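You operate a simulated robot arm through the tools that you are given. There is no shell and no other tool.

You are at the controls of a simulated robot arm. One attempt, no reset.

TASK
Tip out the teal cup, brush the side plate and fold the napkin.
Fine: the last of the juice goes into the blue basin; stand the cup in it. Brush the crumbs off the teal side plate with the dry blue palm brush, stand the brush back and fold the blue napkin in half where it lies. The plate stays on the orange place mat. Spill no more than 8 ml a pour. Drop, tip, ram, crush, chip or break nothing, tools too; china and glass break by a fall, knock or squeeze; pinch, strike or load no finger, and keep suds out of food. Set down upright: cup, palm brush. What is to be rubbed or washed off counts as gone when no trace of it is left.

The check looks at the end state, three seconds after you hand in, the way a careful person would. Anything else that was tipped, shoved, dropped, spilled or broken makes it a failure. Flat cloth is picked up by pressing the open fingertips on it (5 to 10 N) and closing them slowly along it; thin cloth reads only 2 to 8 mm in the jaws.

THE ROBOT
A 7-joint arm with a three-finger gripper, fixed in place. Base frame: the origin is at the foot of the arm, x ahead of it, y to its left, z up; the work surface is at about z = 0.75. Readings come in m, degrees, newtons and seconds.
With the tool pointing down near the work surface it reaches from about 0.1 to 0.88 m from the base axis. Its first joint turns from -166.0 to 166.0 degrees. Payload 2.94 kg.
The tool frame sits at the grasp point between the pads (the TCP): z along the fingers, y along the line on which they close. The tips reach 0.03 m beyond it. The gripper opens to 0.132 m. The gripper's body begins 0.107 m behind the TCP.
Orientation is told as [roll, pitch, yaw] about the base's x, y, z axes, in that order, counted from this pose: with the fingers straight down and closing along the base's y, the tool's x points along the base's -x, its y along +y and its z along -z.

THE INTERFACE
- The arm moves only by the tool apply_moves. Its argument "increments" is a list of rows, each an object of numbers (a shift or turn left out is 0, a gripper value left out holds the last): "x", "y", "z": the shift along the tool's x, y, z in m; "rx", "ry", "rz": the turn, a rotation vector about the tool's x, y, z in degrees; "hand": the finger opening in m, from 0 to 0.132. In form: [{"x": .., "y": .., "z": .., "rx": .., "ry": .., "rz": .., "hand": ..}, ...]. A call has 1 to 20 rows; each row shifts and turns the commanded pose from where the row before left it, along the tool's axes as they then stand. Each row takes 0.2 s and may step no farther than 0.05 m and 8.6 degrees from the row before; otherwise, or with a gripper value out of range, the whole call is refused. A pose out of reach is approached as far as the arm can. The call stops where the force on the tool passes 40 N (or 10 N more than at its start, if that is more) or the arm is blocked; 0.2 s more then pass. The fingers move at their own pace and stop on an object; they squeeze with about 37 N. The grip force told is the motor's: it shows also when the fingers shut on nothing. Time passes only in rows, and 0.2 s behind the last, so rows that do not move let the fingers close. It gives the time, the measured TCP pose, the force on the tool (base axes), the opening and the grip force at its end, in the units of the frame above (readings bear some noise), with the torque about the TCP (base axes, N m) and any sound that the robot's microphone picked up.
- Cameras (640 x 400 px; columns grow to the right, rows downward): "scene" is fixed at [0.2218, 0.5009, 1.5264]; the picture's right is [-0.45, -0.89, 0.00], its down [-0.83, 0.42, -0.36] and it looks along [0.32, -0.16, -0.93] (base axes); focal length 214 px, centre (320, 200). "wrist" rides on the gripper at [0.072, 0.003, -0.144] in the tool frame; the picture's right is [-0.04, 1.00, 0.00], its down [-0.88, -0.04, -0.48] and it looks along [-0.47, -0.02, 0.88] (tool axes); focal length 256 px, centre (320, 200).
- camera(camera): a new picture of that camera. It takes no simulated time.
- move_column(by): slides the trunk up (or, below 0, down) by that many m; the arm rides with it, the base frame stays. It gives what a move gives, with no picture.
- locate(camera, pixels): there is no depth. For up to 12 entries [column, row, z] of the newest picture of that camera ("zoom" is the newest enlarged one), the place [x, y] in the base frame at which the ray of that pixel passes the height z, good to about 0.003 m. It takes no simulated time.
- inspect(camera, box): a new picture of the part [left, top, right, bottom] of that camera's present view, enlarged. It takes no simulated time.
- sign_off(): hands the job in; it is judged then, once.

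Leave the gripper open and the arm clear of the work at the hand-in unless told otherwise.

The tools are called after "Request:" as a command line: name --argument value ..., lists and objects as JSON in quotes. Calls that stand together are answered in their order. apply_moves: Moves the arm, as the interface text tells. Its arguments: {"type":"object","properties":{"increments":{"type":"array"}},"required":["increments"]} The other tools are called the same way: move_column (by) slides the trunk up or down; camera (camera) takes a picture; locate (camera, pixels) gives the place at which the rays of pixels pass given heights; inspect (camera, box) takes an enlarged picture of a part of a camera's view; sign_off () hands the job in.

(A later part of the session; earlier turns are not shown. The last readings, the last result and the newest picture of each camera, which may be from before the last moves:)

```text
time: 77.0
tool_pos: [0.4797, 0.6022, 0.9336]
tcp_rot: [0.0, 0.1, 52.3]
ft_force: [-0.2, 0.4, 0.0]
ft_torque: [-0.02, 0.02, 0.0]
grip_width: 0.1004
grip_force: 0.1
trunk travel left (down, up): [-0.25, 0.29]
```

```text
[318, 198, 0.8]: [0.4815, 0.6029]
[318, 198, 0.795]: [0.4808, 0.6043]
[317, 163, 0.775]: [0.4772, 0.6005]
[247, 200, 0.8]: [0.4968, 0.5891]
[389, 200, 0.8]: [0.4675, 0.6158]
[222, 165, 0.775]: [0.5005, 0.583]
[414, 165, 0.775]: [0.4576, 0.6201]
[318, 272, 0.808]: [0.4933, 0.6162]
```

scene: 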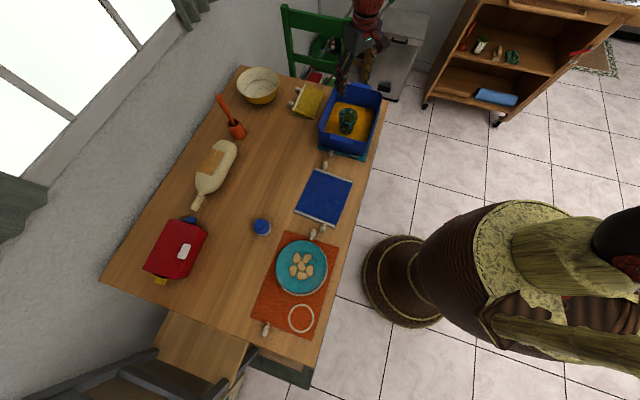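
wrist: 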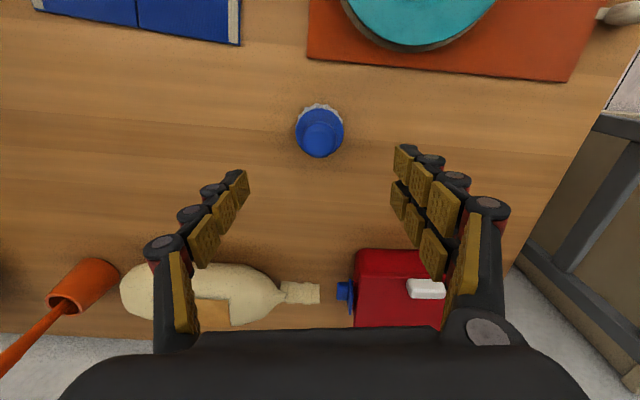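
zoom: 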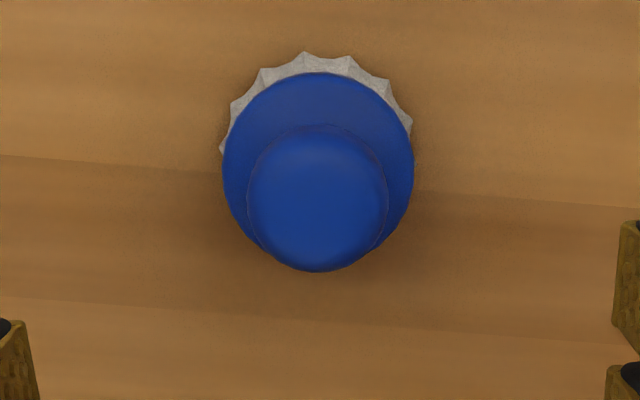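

The knob is at (0.481, 0.603), with a width of about 0.039. I'm aligned to within 1.5 mm. I'll narrow to 0.065 and descend to TCP z 0.815, which keeps the tips just above the disk.

Request:
apply_moves --increments '[{"hand": 0.08, "x": -0.0014}, {"hand": 0.065, "z": 0.02}, {"z": 0.03}, {"z": 0.03}, {"z": 0.02}, {"z": 0.012}, {"z": 0.0065}, {}]'

Request:
camera --camera "wrist"

Request:
inspect --camera "scene" --box '[235, 200, 295, 250]'

```text
time: 78.8
tool_pos: [0.4794, 0.6008, 0.8134]
tcp_rot: [-0.2, 0.1, 52.3]
ft_force: [0.1, 0.3, -0.1]
ft_torque: [0.0, -0.03, 0.03]
grip_width: 0.0649
grip_force: 0.2
trunk travel left (down, up): [-0.25, 0.29]
```

```text
taken
```

wrist: 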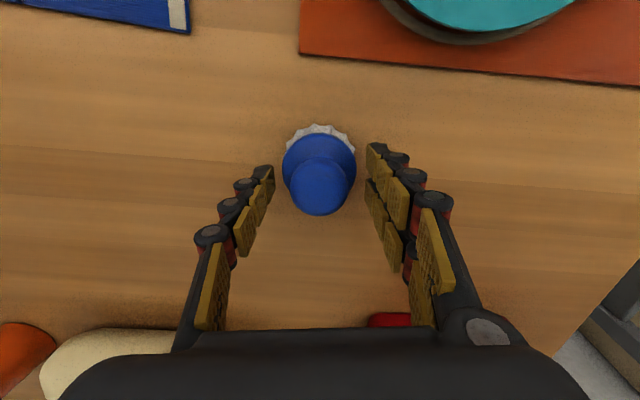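

```text
8.00 times, centred on (265, 225) of scene
```

zoom: 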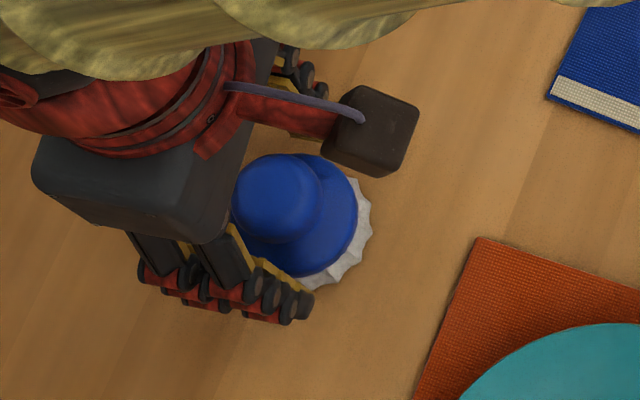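

No contact yet, and the knob is between the tips. I'll close in steps.

Request:
apply_moves --increments '[{"hand": 0.055}, {"hand": 0.048}, {"hand": 0.043}, {"hand": 0.038}, {"hand": 0.033}, {}]'

Request:
inspect --camera "wrist" --box '[240, 90, 400, 240]'

```text
time: 80.2
tool_pos: [0.4813, 0.6021, 0.8126]
tcp_rot: [-0.1, 0.1, 52.3]
ft_force: [-0.1, -0.1, 1.2]
ft_torque: [-0.02, 0.01, 0.0]
grip_width: 0.0357
grip_force: 31.3
trunk travel left (down, up): [-0.25, 0.29]
```

```text
2.67 times, centred on (320, 165) of wrist
```

zoom: 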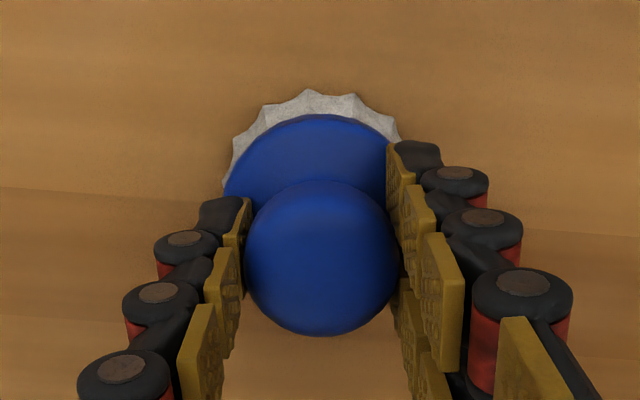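

Gripped the knob at 0.0357. I'll command 0.015 for a lasting clamp and lift 3 cm to check the hold. The return pose is TCP (0.481, 0.602, 0.813), yaw 52.3°.

Request:
apply_moves --increments '[{"hand": 0.015}, {}, {"z": -0.005}, {"z": -0.01}, {"z": -0.01}, {"z": -0.005}, {}]'

Request:
camera --camera "wrist"

Request:
inspect --camera "scene" --box '[235, 200, 295, 250]'

```text
time: 81.8
tool_pos: [0.4801, 0.6013, 0.8416]
tcp_rot: [0.0, 0.1, 52.3]
ft_force: [-0.2, 0.2, -1.2]
ft_torque: [-0.01, 0.02, 0.02]
grip_width: 0.0355
grip_force: 37.0
trunk travel left (down, up): [-0.25, 0.29]
```

```text
taken
```

wrist: 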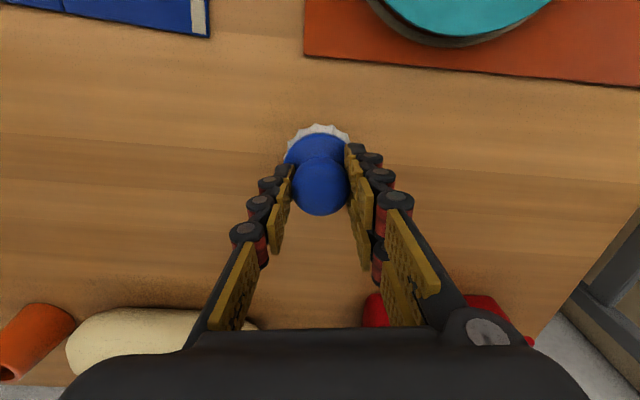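

```text
8.00 times, centred on (265, 225) of scene
```

zoom: 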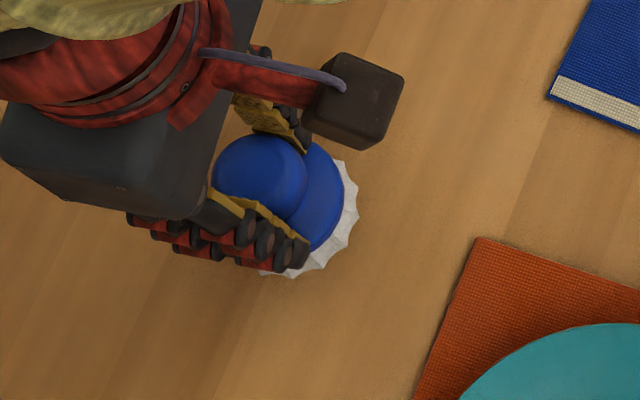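

The brush is held well. I'll raise it to z 0.91, with the bristles at about 0.85, and carry it above the plate.

Request:
apply_moves --increments '[{"z": -0.02}, {"z": -0.025}, {"z": -0.025}, {"x": 0.0142, "y": 0.009}, {"x": 0.0285, "y": 0.018}, {"x": 0.0285, "y": 0.018}, {"x": 0.0285, "y": 0.018}, {"x": 0.0285, "y": 0.018}, {"x": 0.0285, "y": 0.018}, {"x": 0.0142, "y": 0.009}, {}]'

Request:
camera --camera "wrist"

Request:
inspect --camera "scene" --box '[250, 215, 350, 305]'

```text
time: 84.2
tool_pos: [0.2907, 0.5326, 0.9126]
tcp_rot: [-0.1, 0.1, 52.2]
ft_force: [0.2, -0.9, -1.0]
ft_torque: [0.0, -0.03, 0.05]
grip_width: 0.035
grip_force: 37.0
trunk travel left (down, up): [-0.25, 0.29]
```

```text
taken
```

wrist: 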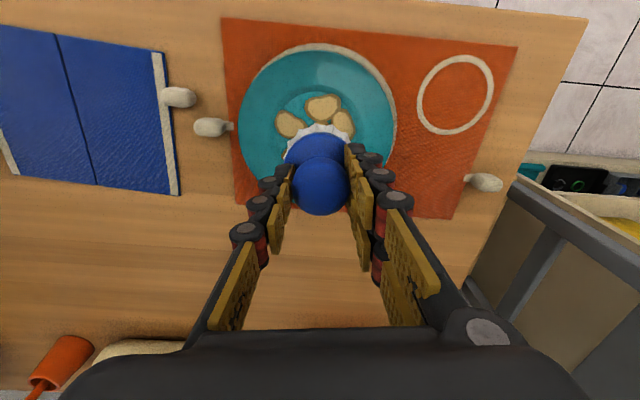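

```text
4.44 times, centred on (300, 260) of scene
```

zoom: 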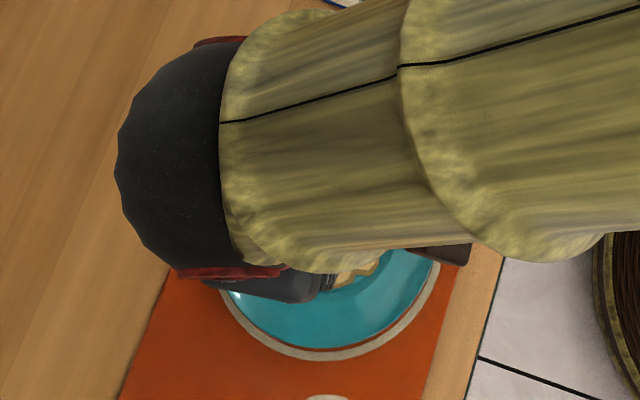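

The plate surrounds the brush in view. I'll locate the plate's visible edges and the crumbs for exact centring.

Request:
locate --camera "wrist" --pixels '[[238, 120, 0.77], [396, 120, 0.77], [318, 49, 0.77], [289, 125, 0.76], [322, 108, 0.76], [345, 122, 0.76], [238, 108, 0.77], [396, 108, 0.77]]'

Request:
inspect --camera "wrist" --box '[220, 30, 420, 220]'

```text
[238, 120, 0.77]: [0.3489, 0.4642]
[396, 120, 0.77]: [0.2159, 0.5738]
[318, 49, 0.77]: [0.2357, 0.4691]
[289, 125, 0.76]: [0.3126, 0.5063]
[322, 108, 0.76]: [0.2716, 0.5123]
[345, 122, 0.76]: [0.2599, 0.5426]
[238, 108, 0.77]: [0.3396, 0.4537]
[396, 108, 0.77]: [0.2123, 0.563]
```

```text
2.11 times, centred on (320, 125) of wrist
```

zoom: 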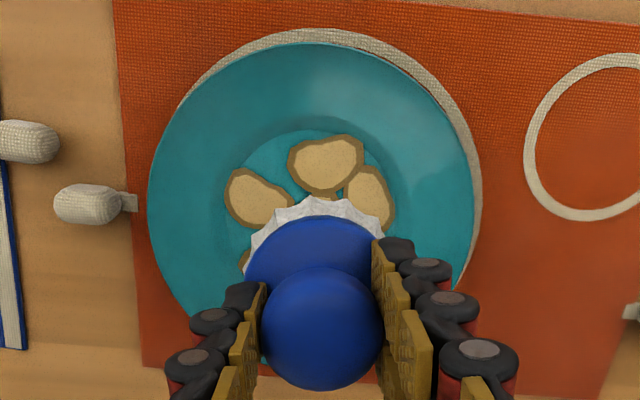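

The brush is over the plate centre at about (0.289, 0.531). I'll descend to bristles about 1 cm above the plate, then creep down to first contact.

Request:
apply_moves --increments '[{"z": 0.015}, {"z": 0.02}, {"z": 0.02}, {"z": 0.015}, {"z": 0.007}, {}]'

Request:
apply_moves --increments '[{"z": 0.003}, {"z": 0.002}, {"z": 0.002}, {}]'

```text
time: 85.6
tool_pos: [0.291, 0.5328, 0.8346]
tcp_rot: [-0.1, 0.1, 52.2]
ft_force: [-0.3, 0.4, -0.4]
ft_torque: [-0.02, -0.02, 0.0]
grip_width: 0.0351
grip_force: 36.8
trunk travel left (down, up): [-0.25, 0.29]
```

```text
time: 86.6
tool_pos: [0.2904, 0.5332, 0.8278]
tcp_rot: [-0.2, 0.2, 52.3]
ft_force: [-0.3, 0.5, -0.7]
ft_torque: [0.03, -0.03, 0.02]
grip_width: 0.0352
grip_force: 36.7
trunk travel left (down, up): [-0.25, 0.29]
```

Request:
apply_moves --increments '[{"z": 0.0015}, {"z": 0.0015}, {}]'

Request:
inspect --camera "wrist" --box '[200, 10, 440, 240]'

```text
time: 87.4
tool_pos: [0.2904, 0.5333, 0.8252]
tcp_rot: [-0.1, 0.1, 52.4]
ft_force: [-0.4, 0.5, -0.6]
ft_torque: [0.0, -0.01, 0.02]
grip_width: 0.0355
grip_force: 36.9
trunk travel left (down, up): [-0.25, 0.29]
```

```text
1.74 times, centred on (320, 125) of wrist
```

zoom: 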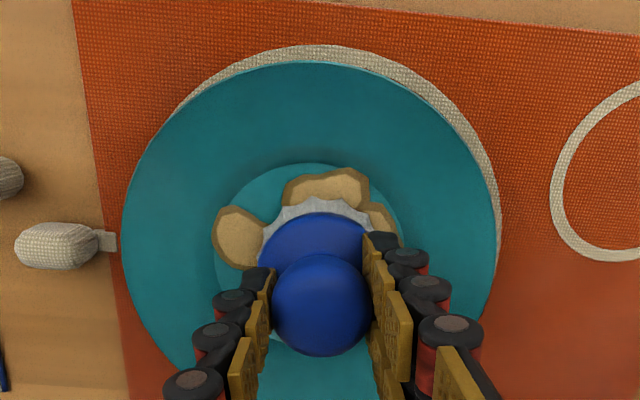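

Request:
apply_moves --increments '[{"z": 0.001}, {"z": 0.001}, {}]'

Request:
apply_moves --increments '[{"z": 0.001}, {"z": 0.001}, {}]'

```text
time: 88.2
tool_pos: [0.2907, 0.5333, 0.8256]
tcp_rot: [-0.1, 0.1, 52.4]
ft_force: [0.0, 1.0, -0.4]
ft_torque: [-0.02, -0.03, 0.0]
grip_width: 0.0353
grip_force: 37.0
trunk travel left (down, up): [-0.25, 0.29]
```

```text
time: 89.0
tool_pos: [0.292, 0.5331, 0.8233]
tcp_rot: [-0.1, -0.1, 52.2]
ft_force: [-2.4, -2.1, 19.8]
ft_torque: [-0.25, 0.19, 0.03]
grip_width: 0.035
grip_force: 36.8
trunk travel left (down, up): [-0.25, 0.29]
```

Contact has been made, with force up to 19.8 N at TCP z of about 0.823. I'll ease back to a light press.

Request:
apply_moves --increments '[{"z": -0.001}, {}]'

```text
time: 89.6
tool_pos: [0.2906, 0.5324, 0.8233]
tcp_rot: [0.0, -0.1, 52.3]
ft_force: [-1.5, 0.6, 17.8]
ft_torque: [0.01, 0.06, 0.02]
grip_width: 0.0353
grip_force: 37.3
trunk travel left (down, up): [-0.25, 0.29]
```

Request:
apply_moves --increments '[{"z": -0.0008}, {}]'

Request:
inspect --camera "wrist" --box '[200, 10, 440, 240]'

```text
time: 90.2
tool_pos: [0.2909, 0.5324, 0.8237]
tcp_rot: [-0.1, 0.1, 52.3]
ft_force: [2.2, 3.5, 10.9]
ft_torque: [0.24, -0.1, -0.01]
grip_width: 0.0349
grip_force: 37.6
trunk travel left (down, up): [-0.25, 0.29]
```

```text
1.74 times, centred on (320, 125) of wrist
```

zoom: 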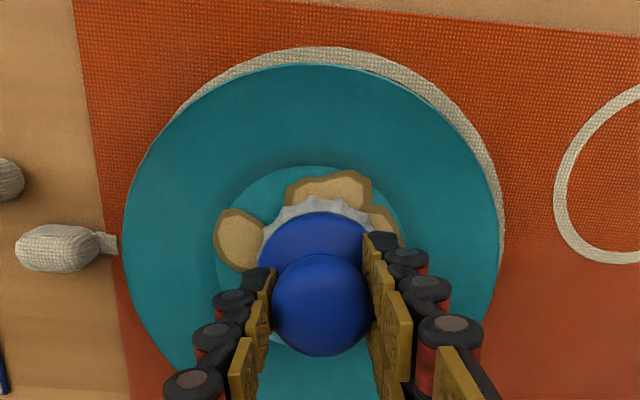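

The press is about 11 N. I'll ease off another 0.5 mm and try a short back-and-forth stroke, to see if the crumbs come off and the plate stays put.

Request:
apply_moves --increments '[{"z": -0.0005}, {"y": -0.004}, {"y": -0.004}, {"y": -0.004}, {"y": 0.004}, {"y": 0.004}, {}]'

Request:
inspect --camera "wrist" --box '[200, 10, 440, 240]'

```text
time: 91.8
tool_pos: [0.293, 0.53, 0.8237]
tcp_rot: [-0.1, 0.1, 52.3]
ft_force: [-0.1, 0.0, 1.4]
ft_torque: [0.01, -0.09, -0.01]
grip_width: 0.0348
grip_force: 37.4
trunk travel left (down, up): [-0.25, 0.29]
```

```text
1.74 times, centred on (320, 125) of wrist
```

zoom: 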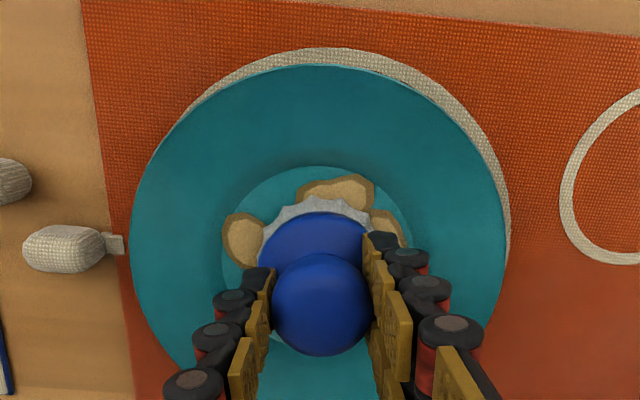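

The force is now only 1.4 N and the plate hasn't shifted. I'll press 0.3 mm deeper and make a circular stroke around the well.

Request:
apply_moves --increments '[{"z": 0.0003}, {"y": 0.0065}, {"y": 0.0065}, {"x": -0.00497, "y": -0.00099}, {"x": -0.00422, "y": -0.00282}, {"x": -0.00282, "y": -0.00422}, {"x": -0.00099, "y": -0.00497}, {"x": 0.00099, "y": -0.00497}, {"x": 0.00282, "y": -0.00422}, {"x": 0.00422, "y": -0.00282}, {"x": 0.00497, "y": -0.00099}]'

Request:
inspect --camera "wrist" --box '[200, 10, 440, 240]'

```text
time: 94.2
tool_pos: [0.3043, 0.5205, 0.825]
tcp_rot: [-0.1, 0.2, 52.4]
ft_force: [0.7, -0.3, -1.1]
ft_torque: [0.0, 0.0, 0.01]
grip_width: 0.035
grip_force: 36.9
trunk travel left (down, up): [-0.25, 0.29]
```

```text
1.74 times, centred on (320, 125) of wrist
```

zoom: 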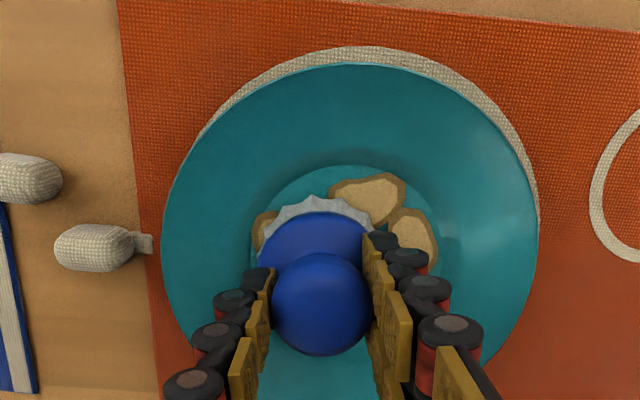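

The force has gone to about zero, so I'm just skimming and the crumbs are still there. I'll press down in 0.5 mm steps to get a real, light contact.

Request:
apply_moves --increments '[{"z": 0.0005}, {}]'

Request:
apply_moves --increments '[{"z": 0.0005}, {}]'

```text
time: 94.8
tool_pos: [0.3051, 0.5212, 0.8238]
tcp_rot: [-0.1, 0.1, 52.3]
ft_force: [-0.2, 0.7, 0.6]
ft_torque: [-0.05, 0.02, 0.0]
grip_width: 0.0347
grip_force: 37.0
trunk travel left (down, up): [-0.25, 0.29]
```

```text
time: 95.4
tool_pos: [0.3043, 0.5211, 0.8244]
tcp_rot: [-0.1, 0.0, 52.3]
ft_force: [0.5, -2.6, 7.0]
ft_torque: [-0.18, 0.04, 0.0]
grip_width: 0.0349
grip_force: 36.5
trunk travel left (down, up): [-0.25, 0.29]
```

Now 7 N. I'll carry on with the second half of the circle.

Request:
apply_moves --increments '[{"x": 0.00497, "y": 0.00099}, {"x": 0.00422, "y": 0.00282}, {"x": 0.00282, "y": 0.00422}, {"x": 0.00099, "y": 0.00497}, {"x": -0.00099, "y": 0.00497}, {"x": -0.00282, "y": 0.00422}, {"x": -0.00422, "y": 0.00282}, {"x": -0.00497, "y": 0.00099}]'

Request:
inspect --camera "wrist" --box '[200, 10, 440, 240]'

```text
time: 97.2
tool_pos: [0.2831, 0.5383, 0.8249]
tcp_rot: [-0.1, 0.0, 52.4]
ft_force: [-3.4, -3.0, 13.9]
ft_torque: [-0.21, 0.27, -0.01]
grip_width: 0.0348
grip_force: 36.9
trunk travel left (down, up): [-0.25, 0.29]
```

```text
1.74 times, centred on (320, 125) of wrist
```

zoom: 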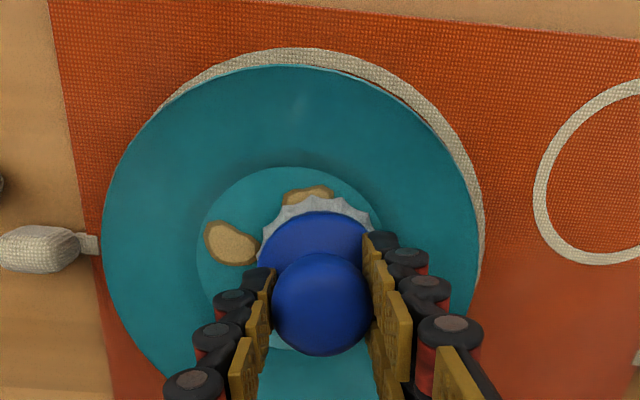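

It works: crumbs under the pressed bristles disappear and the plate holds still. The remaining traces are at the top, zoom (308,195), and at the left, zoom (230,242). I'll ease the press slightly and sweep a full circle, covering those.

Request:
apply_moves --increments '[{"x": 0.004, "y": -0.002, "z": -0.0002}, {"x": 0.004, "y": -0.003}, {"x": 0.004, "y": -0.004}, {"x": 0.002, "y": -0.004}, {"x": -0.002, "y": -0.005}, {"x": -0.004, "y": -0.004}, {"x": -0.004, "y": -0.003}, {"x": -0.005, "y": -0.001}]'

Request:
inspect --camera "wrist" --box '[200, 10, 440, 240]'

```text
time: 99.0
tool_pos: [0.3047, 0.522, 0.8232]
tcp_rot: [-0.1, 0.1, 52.4]
ft_force: [-1.1, -1.0, 8.2]
ft_torque: [-0.1, 0.12, 0.04]
grip_width: 0.0349
grip_force: 36.7
trunk travel left (down, up): [-0.25, 0.29]
```

```text
1.74 times, centred on (320, 125) of wrist
```

zoom: 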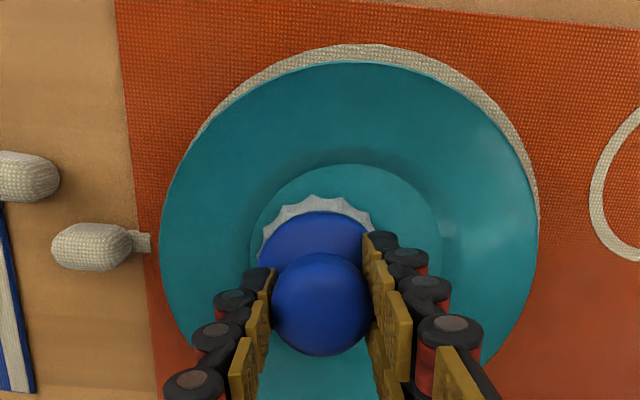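

The visible well is now clean. I'll finish the circle along the far side and the right, then do one more crossing pass.

Request:
apply_moves --increments '[{"x": -0.005, "y": 0.001}, {"x": -0.004, "y": 0.004}, {"x": -0.003, "y": 0.005}, {"y": 0.005}, {"x": 0.001, "y": 0.005}, {"x": 0.004, "y": 0.004}, {"x": 0.005, "y": 0.003}, {"x": 0.005, "y": -0.001}, {"x": -0.003, "y": -0.005}, {"x": -0.003, "y": -0.005}, {"y": -0.004}, {"x": 0.004}, {"x": 0.004}, {}]'

```text
time: 102.0
tool_pos: [0.2923, 0.5262, 0.823]
tcp_rot: [-0.1, 0.1, 52.3]
ft_force: [0.8, 0.4, 5.7]
ft_torque: [0.07, -0.11, -0.03]
grip_width: 0.0349
grip_force: 37.7
trunk travel left (down, up): [-0.25, 0.29]
```

Now I'll lift the brush 9 cm straight up and draw it 9 cm outward, so the camera can see the whole plate.

Request:
apply_moves --increments '[{"z": -0.004}, {"z": -0.012}, {"z": -0.02}, {"z": -0.025}, {"z": -0.025}, {"x": -0.03}, {"x": -0.03}, {"x": -0.03}, {}]'

Request:
camera --camera "wrist"

Request:
inspect --camera "wrist" --box '[220, 0, 420, 150]'

Request:
camera --camera "scene"

```text
time: 104.0
tool_pos: [0.346, 0.5981, 0.9078]
tcp_rot: [0.0, 0.1, 52.4]
ft_force: [0.3, -0.9, -0.7]
ft_torque: [-0.02, 0.0, -0.01]
grip_width: 0.0349
grip_force: 36.9
trunk travel left (down, up): [-0.25, 0.29]
```

```text
taken
```

wrist: 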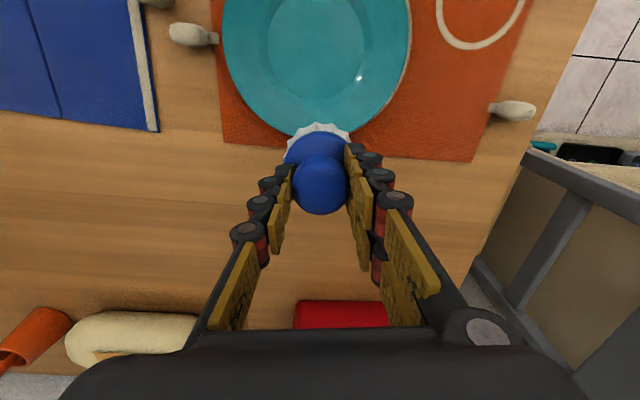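

```text
2.67 times, centred on (320, 75) of wrist
```

zoom: 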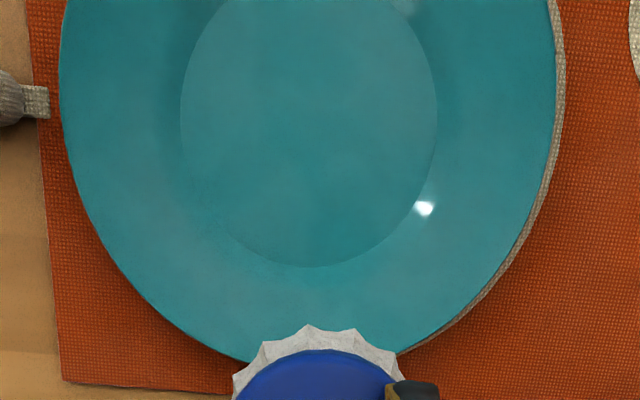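

```text
taken
```

scene: 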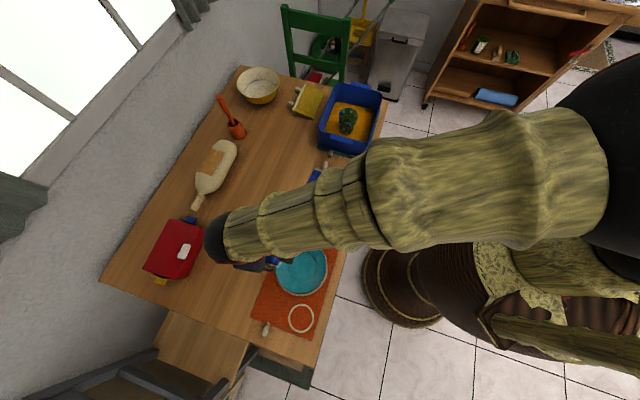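

The plate looks clean. I'll check it closely for faint traces in both cameras.

Request:
inspect --camera "scene" --box '[270, 235, 335, 300]'

Request:
inspect --camera "wrist" --box '[260, 0, 380, 70]'

Request:
inspect --camera "wrist" --box '[260, 50, 380, 130]'

```text
6.15 times, centred on (302, 268) of scene
```

zoom: 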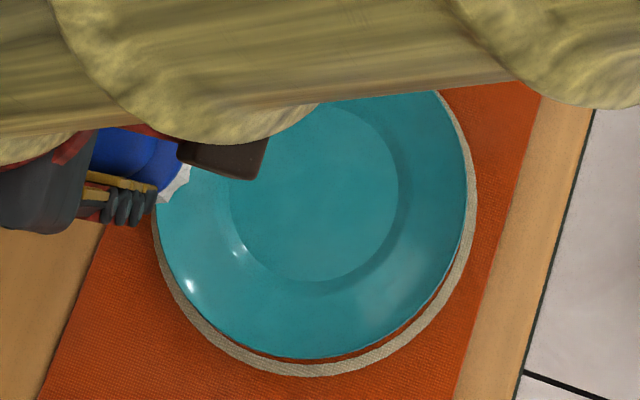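

```text
5.33 times, centred on (320, 35) of wrist
```

zoom: 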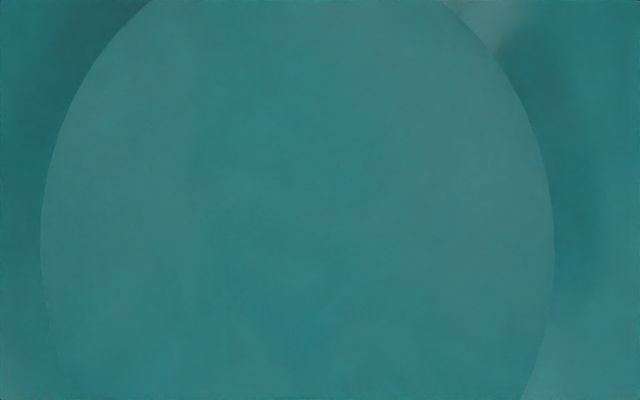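

```text
5.00 times, centred on (320, 90) of wrist
```

zoom: 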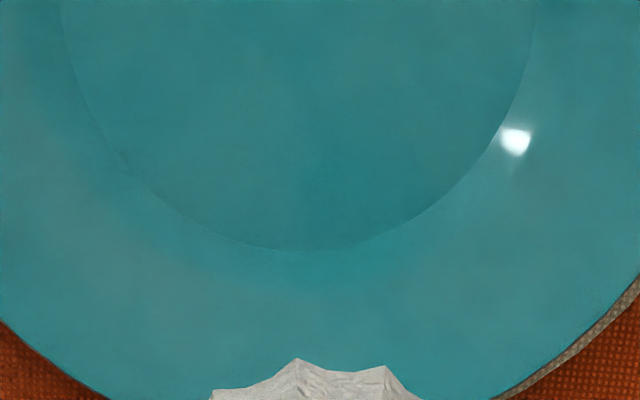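

No trace is visible. As insurance against faint remnants, I'll make one more light circular pass at the same press height. First I go back over the well and down to just above contact.

Request:
apply_moves --increments '[{"x": 0.03}, {"x": 0.03}, {"x": 0.03}, {"z": 0.025}, {"z": 0.025}, {"z": 0.02}, {"z": 0.01}, {"z": 0.004}, {"z": 0.0015}, {}]'

```text
time: 106.2
tool_pos: [0.2935, 0.5244, 0.8229]
tcp_rot: [-0.1, 0.1, 52.2]
ft_force: [-0.1, -0.4, 1.2]
ft_torque: [0.02, 0.04, 0.05]
grip_width: 0.0347
grip_force: 37.1
trunk travel left (down, up): [-0.25, 0.29]
```

Request:
apply_moves --increments '[{"z": 0.0005}, {}]'

```text
time: 106.8
tool_pos: [0.2922, 0.5251, 0.8232]
tcp_rot: [-0.1, -0.1, 52.3]
ft_force: [-0.6, -1.1, 8.2]
ft_torque: [-0.04, 0.06, 0.02]
grip_width: 0.0347
grip_force: 37.2
trunk travel left (down, up): [-0.25, 0.29]
```

The press is 8 N. Now one full circle and a crossing through the middle.

Request:
apply_moves --increments '[{"x": 0.005, "y": 0.001}, {"x": 0.005}, {"x": -0.00107, "y": 0.00535}, {"x": -0.00304, "y": 0.00455}, {"x": -0.00455, "y": 0.00304}, {"x": -0.00535, "y": 0.00107}, {"x": -0.00535, "y": -0.00107}, {"x": -0.00455, "y": -0.00304}, {"x": -0.00304, "y": -0.00455}, {"x": -0.00107, "y": -0.00535}, {"x": 0.00107, "y": -0.00535}, {"x": 0.00304, "y": -0.00455}, {"x": 0.00455, "y": -0.00304}, {"x": 0.00535, "y": -0.00107}, {"x": 0.00535, "y": 0.00107}, {"x": 0.00455, "y": 0.00304}, {"x": 0.00304, "y": 0.00455}, {"x": 0.00107, "y": 0.00535}, {"x": -0.006}, {"x": -0.006}]'

```text
time: 111.0
tool_pos: [0.2938, 0.5268, 0.8231]
tcp_rot: [-0.2, 0.0, 52.3]
ft_force: [-3.2, -1.7, 8.6]
ft_torque: [-0.01, 0.13, 0.04]
grip_width: 0.035
grip_force: 36.5
trunk travel left (down, up): [-0.25, 0.29]
```

That was a steady 8.6 N over the whole pass. I'll lift the brush and carry it back to its place at (0.481, 0.602).

Request:
apply_moves --increments '[{"z": -0.004}, {"z": -0.012}, {"z": -0.02}, {"z": -0.025}, {"z": -0.025}, {"x": -0.0145, "y": -0.0084}, {"x": -0.029, "y": -0.0169}, {"x": -0.029, "y": -0.0169}, {"x": -0.029, "y": -0.0169}, {"x": -0.029, "y": -0.0169}, {"x": -0.029, "y": -0.0169}, {"x": -0.015, "y": -0.0085}, {}]'

Request:
camera --camera "wrist"

Request:
inspect --camera "scene" --box '[250, 220, 350, 340]'

```text
time: 113.8
tool_pos: [0.4796, 0.6055, 0.9087]
tcp_rot: [-0.1, 0.0, 52.2]
ft_force: [-0.2, -0.4, -1.0]
ft_torque: [0.0, -0.04, -0.04]
grip_width: 0.0346
grip_force: 36.7
trunk travel left (down, up): [-0.25, 0.29]
```

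```text
taken
```

wrist: 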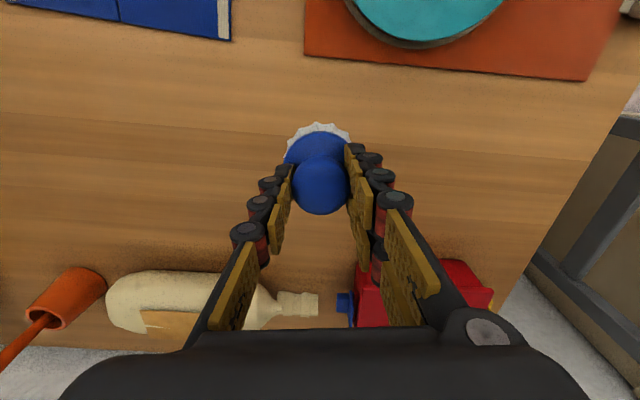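

```text
3.33 times, centred on (300, 280) of scene
```

zoom: 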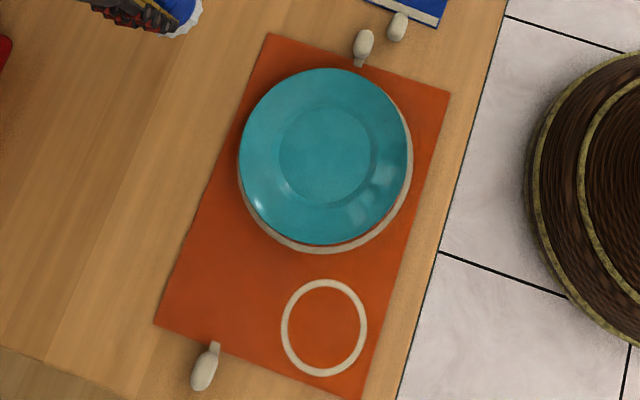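

The plate is clean and still sits on its ring on the mat. I'll fine-adjust by about 3 mm and lower the brush to just above the table.

Request:
apply_moves --increments '[{"x": 0.0019, "y": -0.0032}, {"z": 0.015}, {"z": 0.02}, {"z": 0.02}, {"z": 0.015}, {"z": 0.01}, {"z": 0.006}, {}]'

Request:
apply_moves --increments '[{"z": 0.002}, {"z": 0.002}, {"z": 0.001}, {}]'

```text
time: 115.6
tool_pos: [0.4813, 0.6002, 0.823]
tcp_rot: [-0.1, -0.1, 52.3]
ft_force: [0.0, -0.1, -0.7]
ft_torque: [-0.02, 0.0, -0.01]
grip_width: 0.0348
grip_force: 36.8
trunk travel left (down, up): [-0.25, 0.29]
```

```text
time: 116.6
tool_pos: [0.4827, 0.6012, 0.818]
tcp_rot: [0.0, 0.1, 52.3]
ft_force: [0.5, -0.1, -0.5]
ft_torque: [0.01, -0.02, -0.01]
grip_width: 0.0347
grip_force: 37.3
trunk travel left (down, up): [-0.25, 0.29]
```

Request:
apply_moves --increments '[{"z": 0.0015}, {"z": 0.0015}, {}]'

Request:
apply_moves --increments '[{"z": 0.001}, {}]'

```text
time: 117.4
tool_pos: [0.482, 0.6008, 0.8135]
tcp_rot: [-0.1, 0.1, 52.3]
ft_force: [0.7, 0.2, -1.3]
ft_torque: [0.01, 0.0, -0.01]
grip_width: 0.0353
grip_force: 36.7
trunk travel left (down, up): [-0.25, 0.29]
```

```text
time: 118.0
tool_pos: [0.4801, 0.6006, 0.8148]
tcp_rot: [-0.2, 0.0, 52.3]
ft_force: [0.4, 0.9, -1.5]
ft_torque: [0.0, -0.01, -0.01]
grip_width: 0.0349
grip_force: 37.1
trunk travel left (down, up): [-0.25, 0.29]
```

Request:
apply_moves --increments '[{"z": 0.001}, {}]'

Request:
apply_moves --increments '[{"z": 0.0008}, {}]'

```text
time: 118.6
tool_pos: [0.4813, 0.6007, 0.8134]
tcp_rot: [-0.1, 0.1, 52.3]
ft_force: [-0.5, -0.5, -0.2]
ft_torque: [-0.04, 0.0, -0.01]
grip_width: 0.0348
grip_force: 36.4
trunk travel left (down, up): [-0.25, 0.29]
```

```text
time: 119.2
tool_pos: [0.4822, 0.6008, 0.8133]
tcp_rot: [-0.1, 0.1, 52.3]
ft_force: [0.7, 0.3, -0.3]
ft_torque: [0.0, 0.03, -0.03]
grip_width: 0.0349
grip_force: 36.8
trunk travel left (down, up): [-0.25, 0.29]
```

Request:
apply_moves --increments '[{"z": 0.0008}, {}]'

Request:
apply_moves --increments '[{"z": 0.0008}, {}]'

```text
time: 119.8
tool_pos: [0.4812, 0.5997, 0.812]
tcp_rot: [-0.1, 0.0, 52.3]
ft_force: [0.1, -1.2, 2.7]
ft_torque: [-0.04, 0.07, 0.03]
grip_width: 0.0348
grip_force: 36.9
trunk travel left (down, up): [-0.25, 0.29]
```

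```text
time: 120.4
tool_pos: [0.4819, 0.6012, 0.8126]
tcp_rot: [-0.1, -0.1, 52.3]
ft_force: [0.0, -2.3, 9.2]
ft_torque: [-0.27, 0.15, 0.02]
grip_width: 0.0348
grip_force: 37.1
trunk travel left (down, up): [-0.25, 0.29]
```

The brush now stands on the table with a 9 N press. I'll ease back by half a millimetre and open slowly.

Request:
apply_moves --increments '[{"z": -0.0005}, {"hand": 0.036}, {"hand": 0.04}, {"hand": 0.047}, {"hand": 0.055}, {"hand": 0.065}, {}]'

Request:
camera --camera "wrist"

```text
time: 122.0
tool_pos: [0.4803, 0.6008, 0.811]
tcp_rot: [-0.2, 0.1, 52.3]
ft_force: [0.5, 0.3, -0.4]
ft_torque: [0.0, 0.01, -0.03]
grip_width: 0.0646
grip_force: 0.1
trunk travel left (down, up): [-0.25, 0.29]
```

```text
taken
```

wrist: 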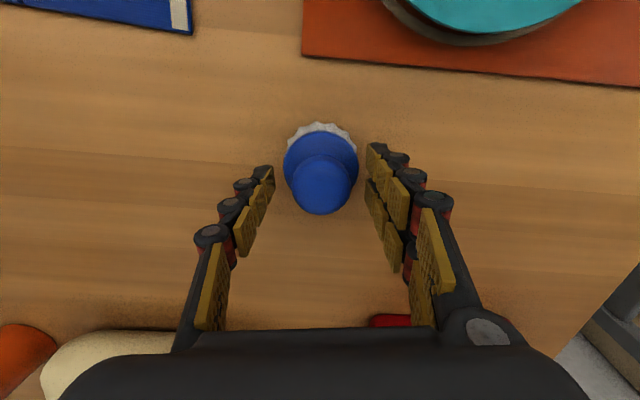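

The brush stands free between the fingers. I'll rise straight up, then move toward the napkin for a close look.

Request:
apply_moves --increments '[{"z": -0.01}, {"z": -0.025}, {"z": -0.03}, {"z": -0.04}, {"z": -0.04}, {"z": -0.04}, {"x": 0.04, "hand": 0.08}, {"x": 0.045}, {"x": 0.045}, {"x": 0.045}, {"x": 0.03}, {}]'

Request:
camera --camera "wrist"

Request:
camera --camera "scene"

```text
time: 124.6
tool_pos: [0.3555, 0.437, 0.9944]
tcp_rot: [-0.1, 0.0, 52.1]
ft_force: [-0.4, 0.3, -0.2]
ft_torque: [-0.03, -0.01, 0.01]
grip_width: 0.08
grip_force: 0.1
trunk travel left (down, up): [-0.25, 0.29]
```

```text
taken
```

wrist: 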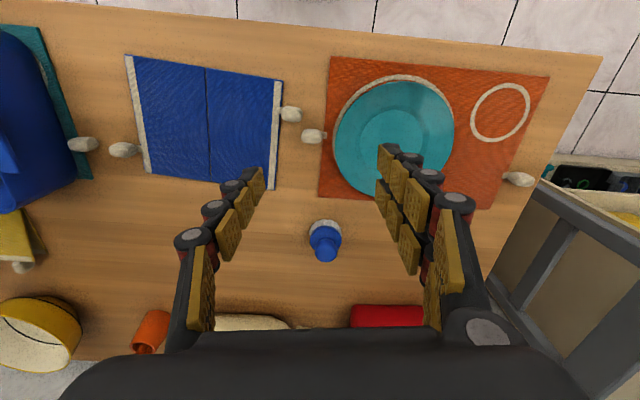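

```text
taken
```

scene: 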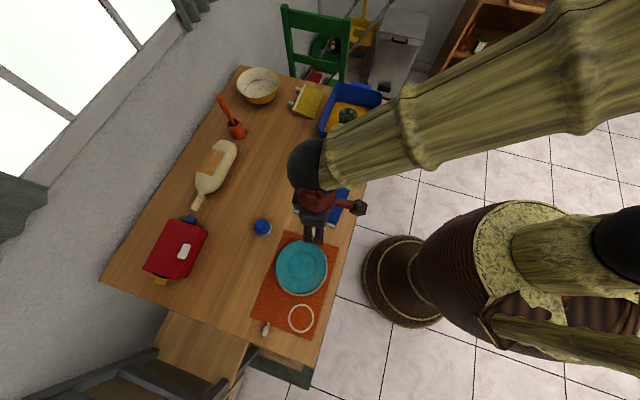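

The brush stands upright at wrist (325,240), and the plate is clean. I'll zoom on the napkin and the plate from here and locate the napkin's corners.

Request:
inspect --camera "wrist" --box '[90, 40, 310, 200]'

Request:
locate --camera "zoom" --pixels '[[100, 46, 0.752], [562, 118, 0.752], [535, 435, 0.752]]'

Request:
inspect --camera "wrist" --box '[320, 60, 480, 210]'

```text
2.50 times, centred on (200, 120) of wrist
```

zoom: 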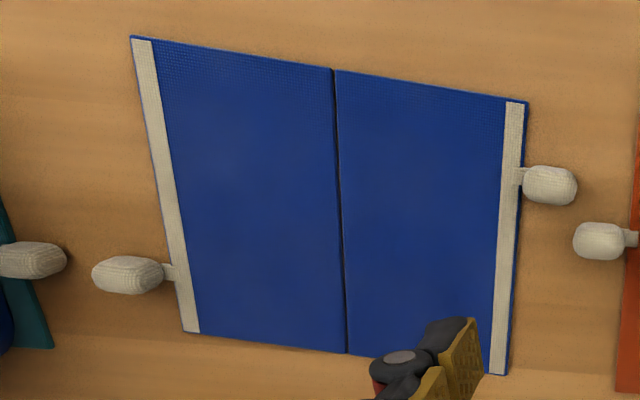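

```text
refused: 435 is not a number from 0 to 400
```

```text
2.67 times, centred on (400, 135) of wrist
```

zoom: 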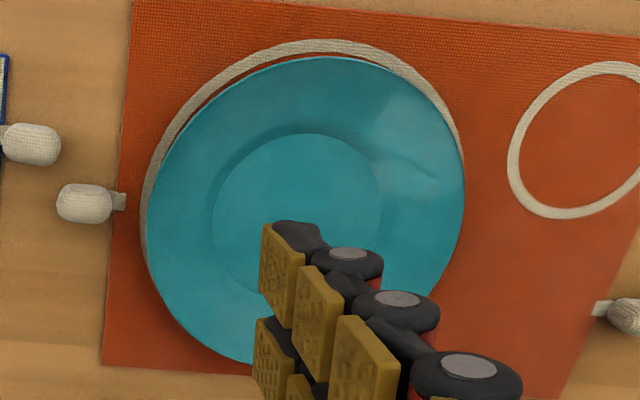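

Request:
locate --camera "wrist" --pixels '[[124, 54.4, 0.752], [282.8, 80.8, 0.752], [274.8, 190, 0.752], [145.2, 172.8, 0.752], [205.2, 67.2, 0.752], [210.4, 181.2, 0.752], [123.2, 150, 0.76], [292, 114.4, 0.76], [313, 136, 0.76], [83, 144, 0.76]]'

```text
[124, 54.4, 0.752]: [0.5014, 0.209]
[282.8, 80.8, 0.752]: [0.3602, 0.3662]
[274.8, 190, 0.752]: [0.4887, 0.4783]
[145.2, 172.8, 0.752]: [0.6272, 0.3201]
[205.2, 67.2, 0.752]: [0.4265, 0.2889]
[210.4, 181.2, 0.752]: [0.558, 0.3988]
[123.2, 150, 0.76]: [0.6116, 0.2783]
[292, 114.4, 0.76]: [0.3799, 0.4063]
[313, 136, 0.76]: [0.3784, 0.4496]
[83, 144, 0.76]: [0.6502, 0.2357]
```

The napkin is 0.21 × 0.17 m, centred at (0.494, 0.343), with its long axis at 131.5° and hems at ±0.105 m from the crease. I'll lift the plate-side hem at its middle and fold it over the crease onto the basin-side hem. First I'll go above that hem and turn so the fingers close along it (yaw −48.5°).

Request:
apply_moves --increments '[{"x": -0.017, "y": -0.037}, {"x": -0.017, "y": -0.037}, {"rz": 8.4}, {"rz": 8.4}, {"rz": 8.4}, {"rz": 8.4}, {"rz": 8.4}, {"rz": 8.4}, {"rz": 8.4}, {"rz": 8.4}, {"rz": 8.4}, {"rz": 8.4}, {"rz": 8.4}, {"rz": 8.2}, {}]'

Request:
camera --camera "wrist"

Request:
camera --camera "scene"

```text
time: 127.8
tool_pos: [0.4355, 0.4209, 0.9964]
tcp_rot: [0.0, -0.1, -48.3]
ft_force: [-0.3, -1.8, -0.8]
ft_torque: [0.02, -0.02, 0.01]
grip_width: 0.0799
grip_force: 0.0
trunk travel left (down, up): [-0.25, 0.29]
```

```text
taken
```

wrist: 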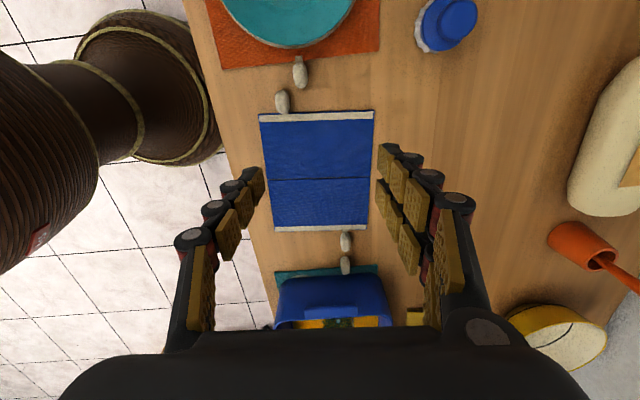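

```text
taken
```

scene: 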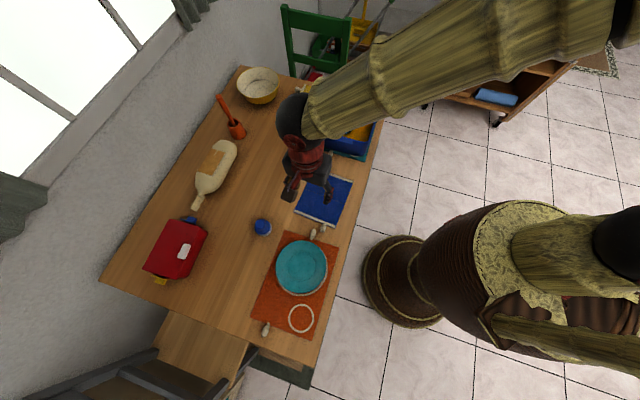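

The yaw is −48.3° and the hem lies level in the wrist view, from (258,114) to (375,110). I'll zoom in and locate it precisely.

Request:
inspect --camera "wrist" --box '[240, 70, 400, 260]'

Request:
locate --camera "wrist" --pixels '[[258.5, 114.5, 0.752], [374.5, 110.5, 0.752], [316, 117, 0.752], [272, 231, 0.752], [366, 227, 0.752], [319, 225, 0.752], [270, 182, 0.752], [369, 178, 0.752]]'

```text
2.11 times, centred on (320, 165) of wrist
```

zoom: 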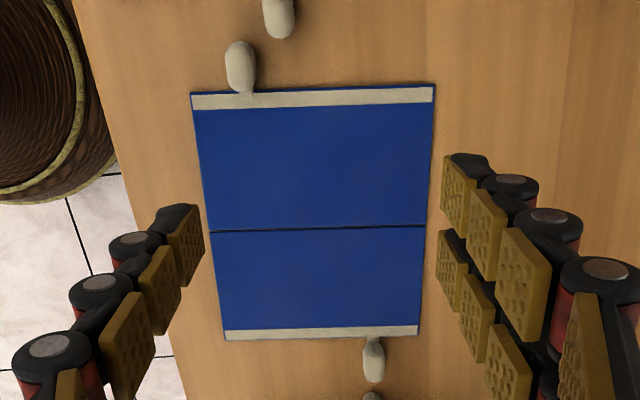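

```text
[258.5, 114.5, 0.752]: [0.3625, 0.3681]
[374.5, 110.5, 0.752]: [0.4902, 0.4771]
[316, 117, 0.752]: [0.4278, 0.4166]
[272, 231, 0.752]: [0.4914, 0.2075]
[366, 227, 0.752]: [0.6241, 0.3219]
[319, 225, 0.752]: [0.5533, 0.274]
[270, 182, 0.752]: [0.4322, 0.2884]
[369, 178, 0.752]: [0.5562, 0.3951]
```

The hem is where expected. I'll shift 4 mm inward so the tips land fully on the cloth, set the opening to 0.04 and descend to about 1 cm above it.

Request:
apply_moves --increments '[{"x": -0.004, "hand": 0.06}, {"z": 0.03, "hand": 0.04}, {"z": 0.04}, {"z": 0.04}, {"z": 0.04}, {"z": 0.03}, {"z": 0.015}, {}]'

Request:
camera --camera "wrist"

Request:
inspect --camera "wrist" --box '[210, 70, 430, 270]'

```text
time: 129.6
tool_pos: [0.4389, 0.4152, 0.8015]
tcp_rot: [0.0, -0.1, -48.2]
ft_force: [0.8, 0.3, -0.2]
ft_torque: [-0.04, 0.0, 0.02]
grip_width: 0.0399
grip_force: 0.1
trunk travel left (down, up): [-0.25, 0.29]
```

```text
taken
```

wrist: 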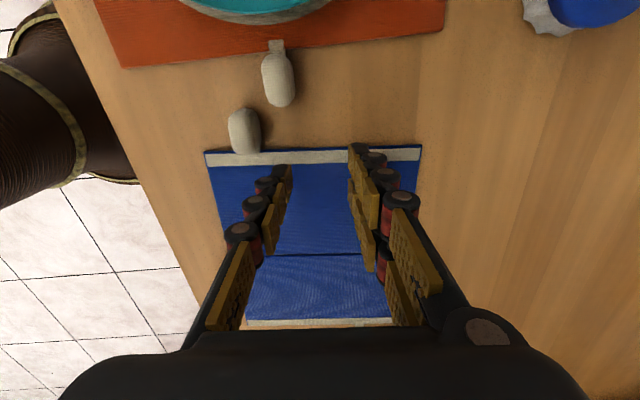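

```text
2.00 times, centred on (320, 170) of wrist
```

zoom: 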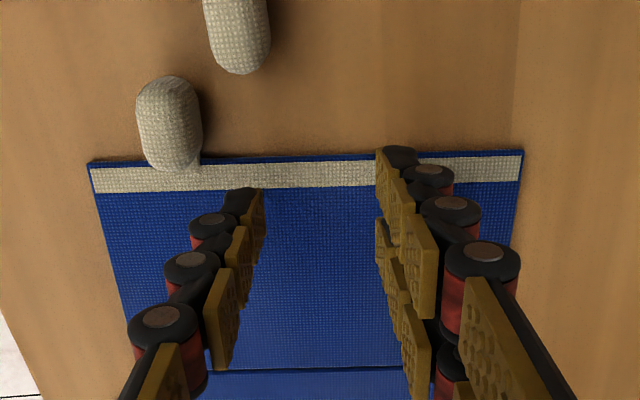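

The tips are over the hem strip, with about 3 mm of cloth margin to the edge. I'll creep down to contact.

Request:
apply_moves --increments '[{"z": 0.004}, {"z": 0.004}, {"z": 0.003}, {"z": 0.002}, {}]'

Request:
apply_moves --increments '[{"z": 0.001}, {}]'

```text
time: 130.8
tool_pos: [0.4376, 0.4168, 0.7878]
tcp_rot: [-0.1, -0.1, -48.2]
ft_force: [-0.6, -0.3, -0.1]
ft_torque: [0.04, 0.04, 0.02]
grip_width: 0.0401
grip_force: 0.0
trunk travel left (down, up): [-0.25, 0.29]
```

```text
time: 131.4
tool_pos: [0.4375, 0.4173, 0.788]
tcp_rot: [-0.1, -0.1, -48.4]
ft_force: [0.1, -0.2, -0.1]
ft_torque: [-0.03, -0.01, 0.02]
grip_width: 0.0399
grip_force: 0.1
trunk travel left (down, up): [-0.25, 0.29]
```

Request:
apply_moves --increments '[{"z": 0.001}, {}]'

Request:
apply_moves --increments '[{"z": 0.001}, {}]'

```text
time: 132.0
tool_pos: [0.4377, 0.416, 0.786]
tcp_rot: [0.0, -0.1, -48.3]
ft_force: [-0.7, 0.3, 0.8]
ft_torque: [0.01, -0.02, 0.01]
grip_width: 0.04
grip_force: 0.2
trunk travel left (down, up): [-0.25, 0.29]
```

```text
time: 132.6
tool_pos: [0.4374, 0.4175, 0.7847]
tcp_rot: [-0.2, -0.1, -48.2]
ft_force: [1.1, 0.3, 0.6]
ft_torque: [0.04, 0.0, 0.01]
grip_width: 0.0398
grip_force: 0.2
trunk travel left (down, up): [-0.25, 0.29]
```

Request:
apply_moves --increments '[{"z": 0.001}, {}]'

Request:
apply_moves --increments '[{"z": 0.0005}, {}]'

```text
time: 133.2
tool_pos: [0.4385, 0.4179, 0.7842]
tcp_rot: [-0.1, 0.0, -48.3]
ft_force: [0.1, 1.0, -0.1]
ft_torque: [0.0, -0.02, -0.02]
grip_width: 0.0399
grip_force: 0.1
trunk travel left (down, up): [-0.25, 0.29]
```

```text
time: 133.8
tool_pos: [0.4377, 0.416, 0.7838]
tcp_rot: [-0.1, -0.1, -48.3]
ft_force: [-0.1, 0.7, 1.0]
ft_torque: [0.04, -0.03, -0.01]
grip_width: 0.0402
grip_force: 0.1
trunk travel left (down, up): [-0.25, 0.29]
```

Request:
apply_moves --increments '[{"z": 0.0005}, {}]'

Request:
apply_moves --increments '[{"z": 0.0005}, {}]'

```text
time: 134.4
tool_pos: [0.4383, 0.4169, 0.7837]
tcp_rot: [0.0, -0.1, -48.2]
ft_force: [-0.9, -0.3, 4.2]
ft_torque: [-0.05, -0.08, -0.03]
grip_width: 0.0401
grip_force: 0.5
trunk travel left (down, up): [-0.25, 0.29]
```

```text
time: 135.0
tool_pos: [0.4376, 0.4177, 0.7845]
tcp_rot: [0.0, 0.0, -48.3]
ft_force: [-0.4, 0.4, 10.8]
ft_torque: [0.06, -0.02, 0.05]
grip_width: 0.0401
grip_force: 0.2
trunk travel left (down, up): [-0.25, 0.29]
```

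The press is 10.8 N, slightly high. I'll ease 0.2 mm to land in the 5–10 N range and start closing slowly, 2 mm per row.

Request:
apply_moves --increments '[{"z": -0.0002}, {"hand": 0.038}, {"hand": 0.036}, {"hand": 0.034}, {"hand": 0.032}, {"hand": 0.03}]'

Request:
inspect --camera "wrist" --box '[210, 70, 430, 270]'

```text
time: 136.4
tool_pos: [0.4377, 0.4164, 0.7839]
tcp_rot: [0.0, 0.0, -48.3]
ft_force: [1.5, -0.1, 7.5]
ft_torque: [0.03, -0.1, 0.01]
grip_width: 0.0297
grip_force: 0.1
trunk travel left (down, up): [-0.25, 0.29]
```

```text
2.00 times, centred on (320, 170) of wrist
```

zoom: 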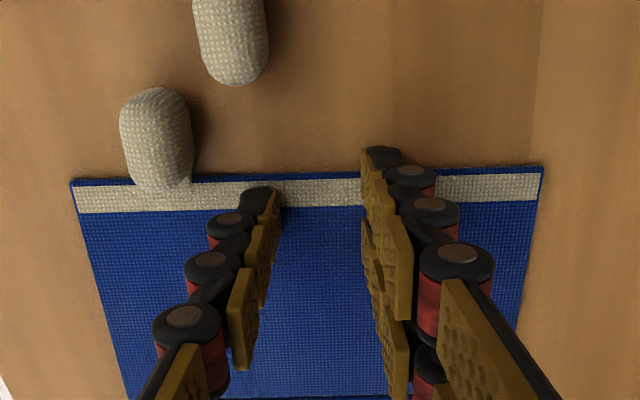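

The force is 7.5 N, in range. I'll continue closing slowly.

Request:
apply_moves --increments '[{"hand": 0.028}, {"hand": 0.026}, {"hand": 0.024}, {"hand": 0.022}, {"hand": 0.02}, {"hand": 0.018}, {"hand": 0.016}]'

Request:
inspect --camera "wrist" --box '[210, 70, 430, 270]'

```text
time: 138.0
tool_pos: [0.4373, 0.4172, 0.7822]
tcp_rot: [-0.1, -0.2, -48.2]
ft_force: [-0.2, -0.1, 0.5]
ft_torque: [0.02, 0.0, 0.03]
grip_width: 0.0154
grip_force: 0.0
trunk travel left (down, up): [-0.25, 0.29]
```

```text
2.00 times, centred on (320, 170) of wrist
```

zoom: 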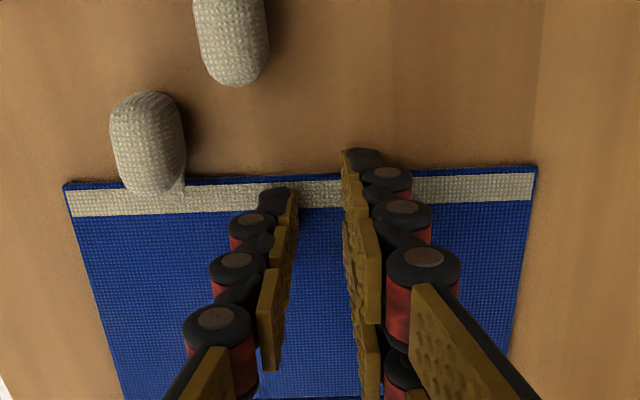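

The force dropped to 0.5 N while closing. I'll press back into the range before going on.

Request:
apply_moves --increments '[{"z": 0.0005}, {}]'

```text
time: 138.6
tool_pos: [0.4382, 0.4175, 0.7829]
tcp_rot: [-0.1, -0.2, -48.4]
ft_force: [0.2, -0.8, 1.5]
ft_torque: [-0.05, -0.03, 0.01]
grip_width: 0.0157
grip_force: 0.0
trunk travel left (down, up): [-0.25, 0.29]
```

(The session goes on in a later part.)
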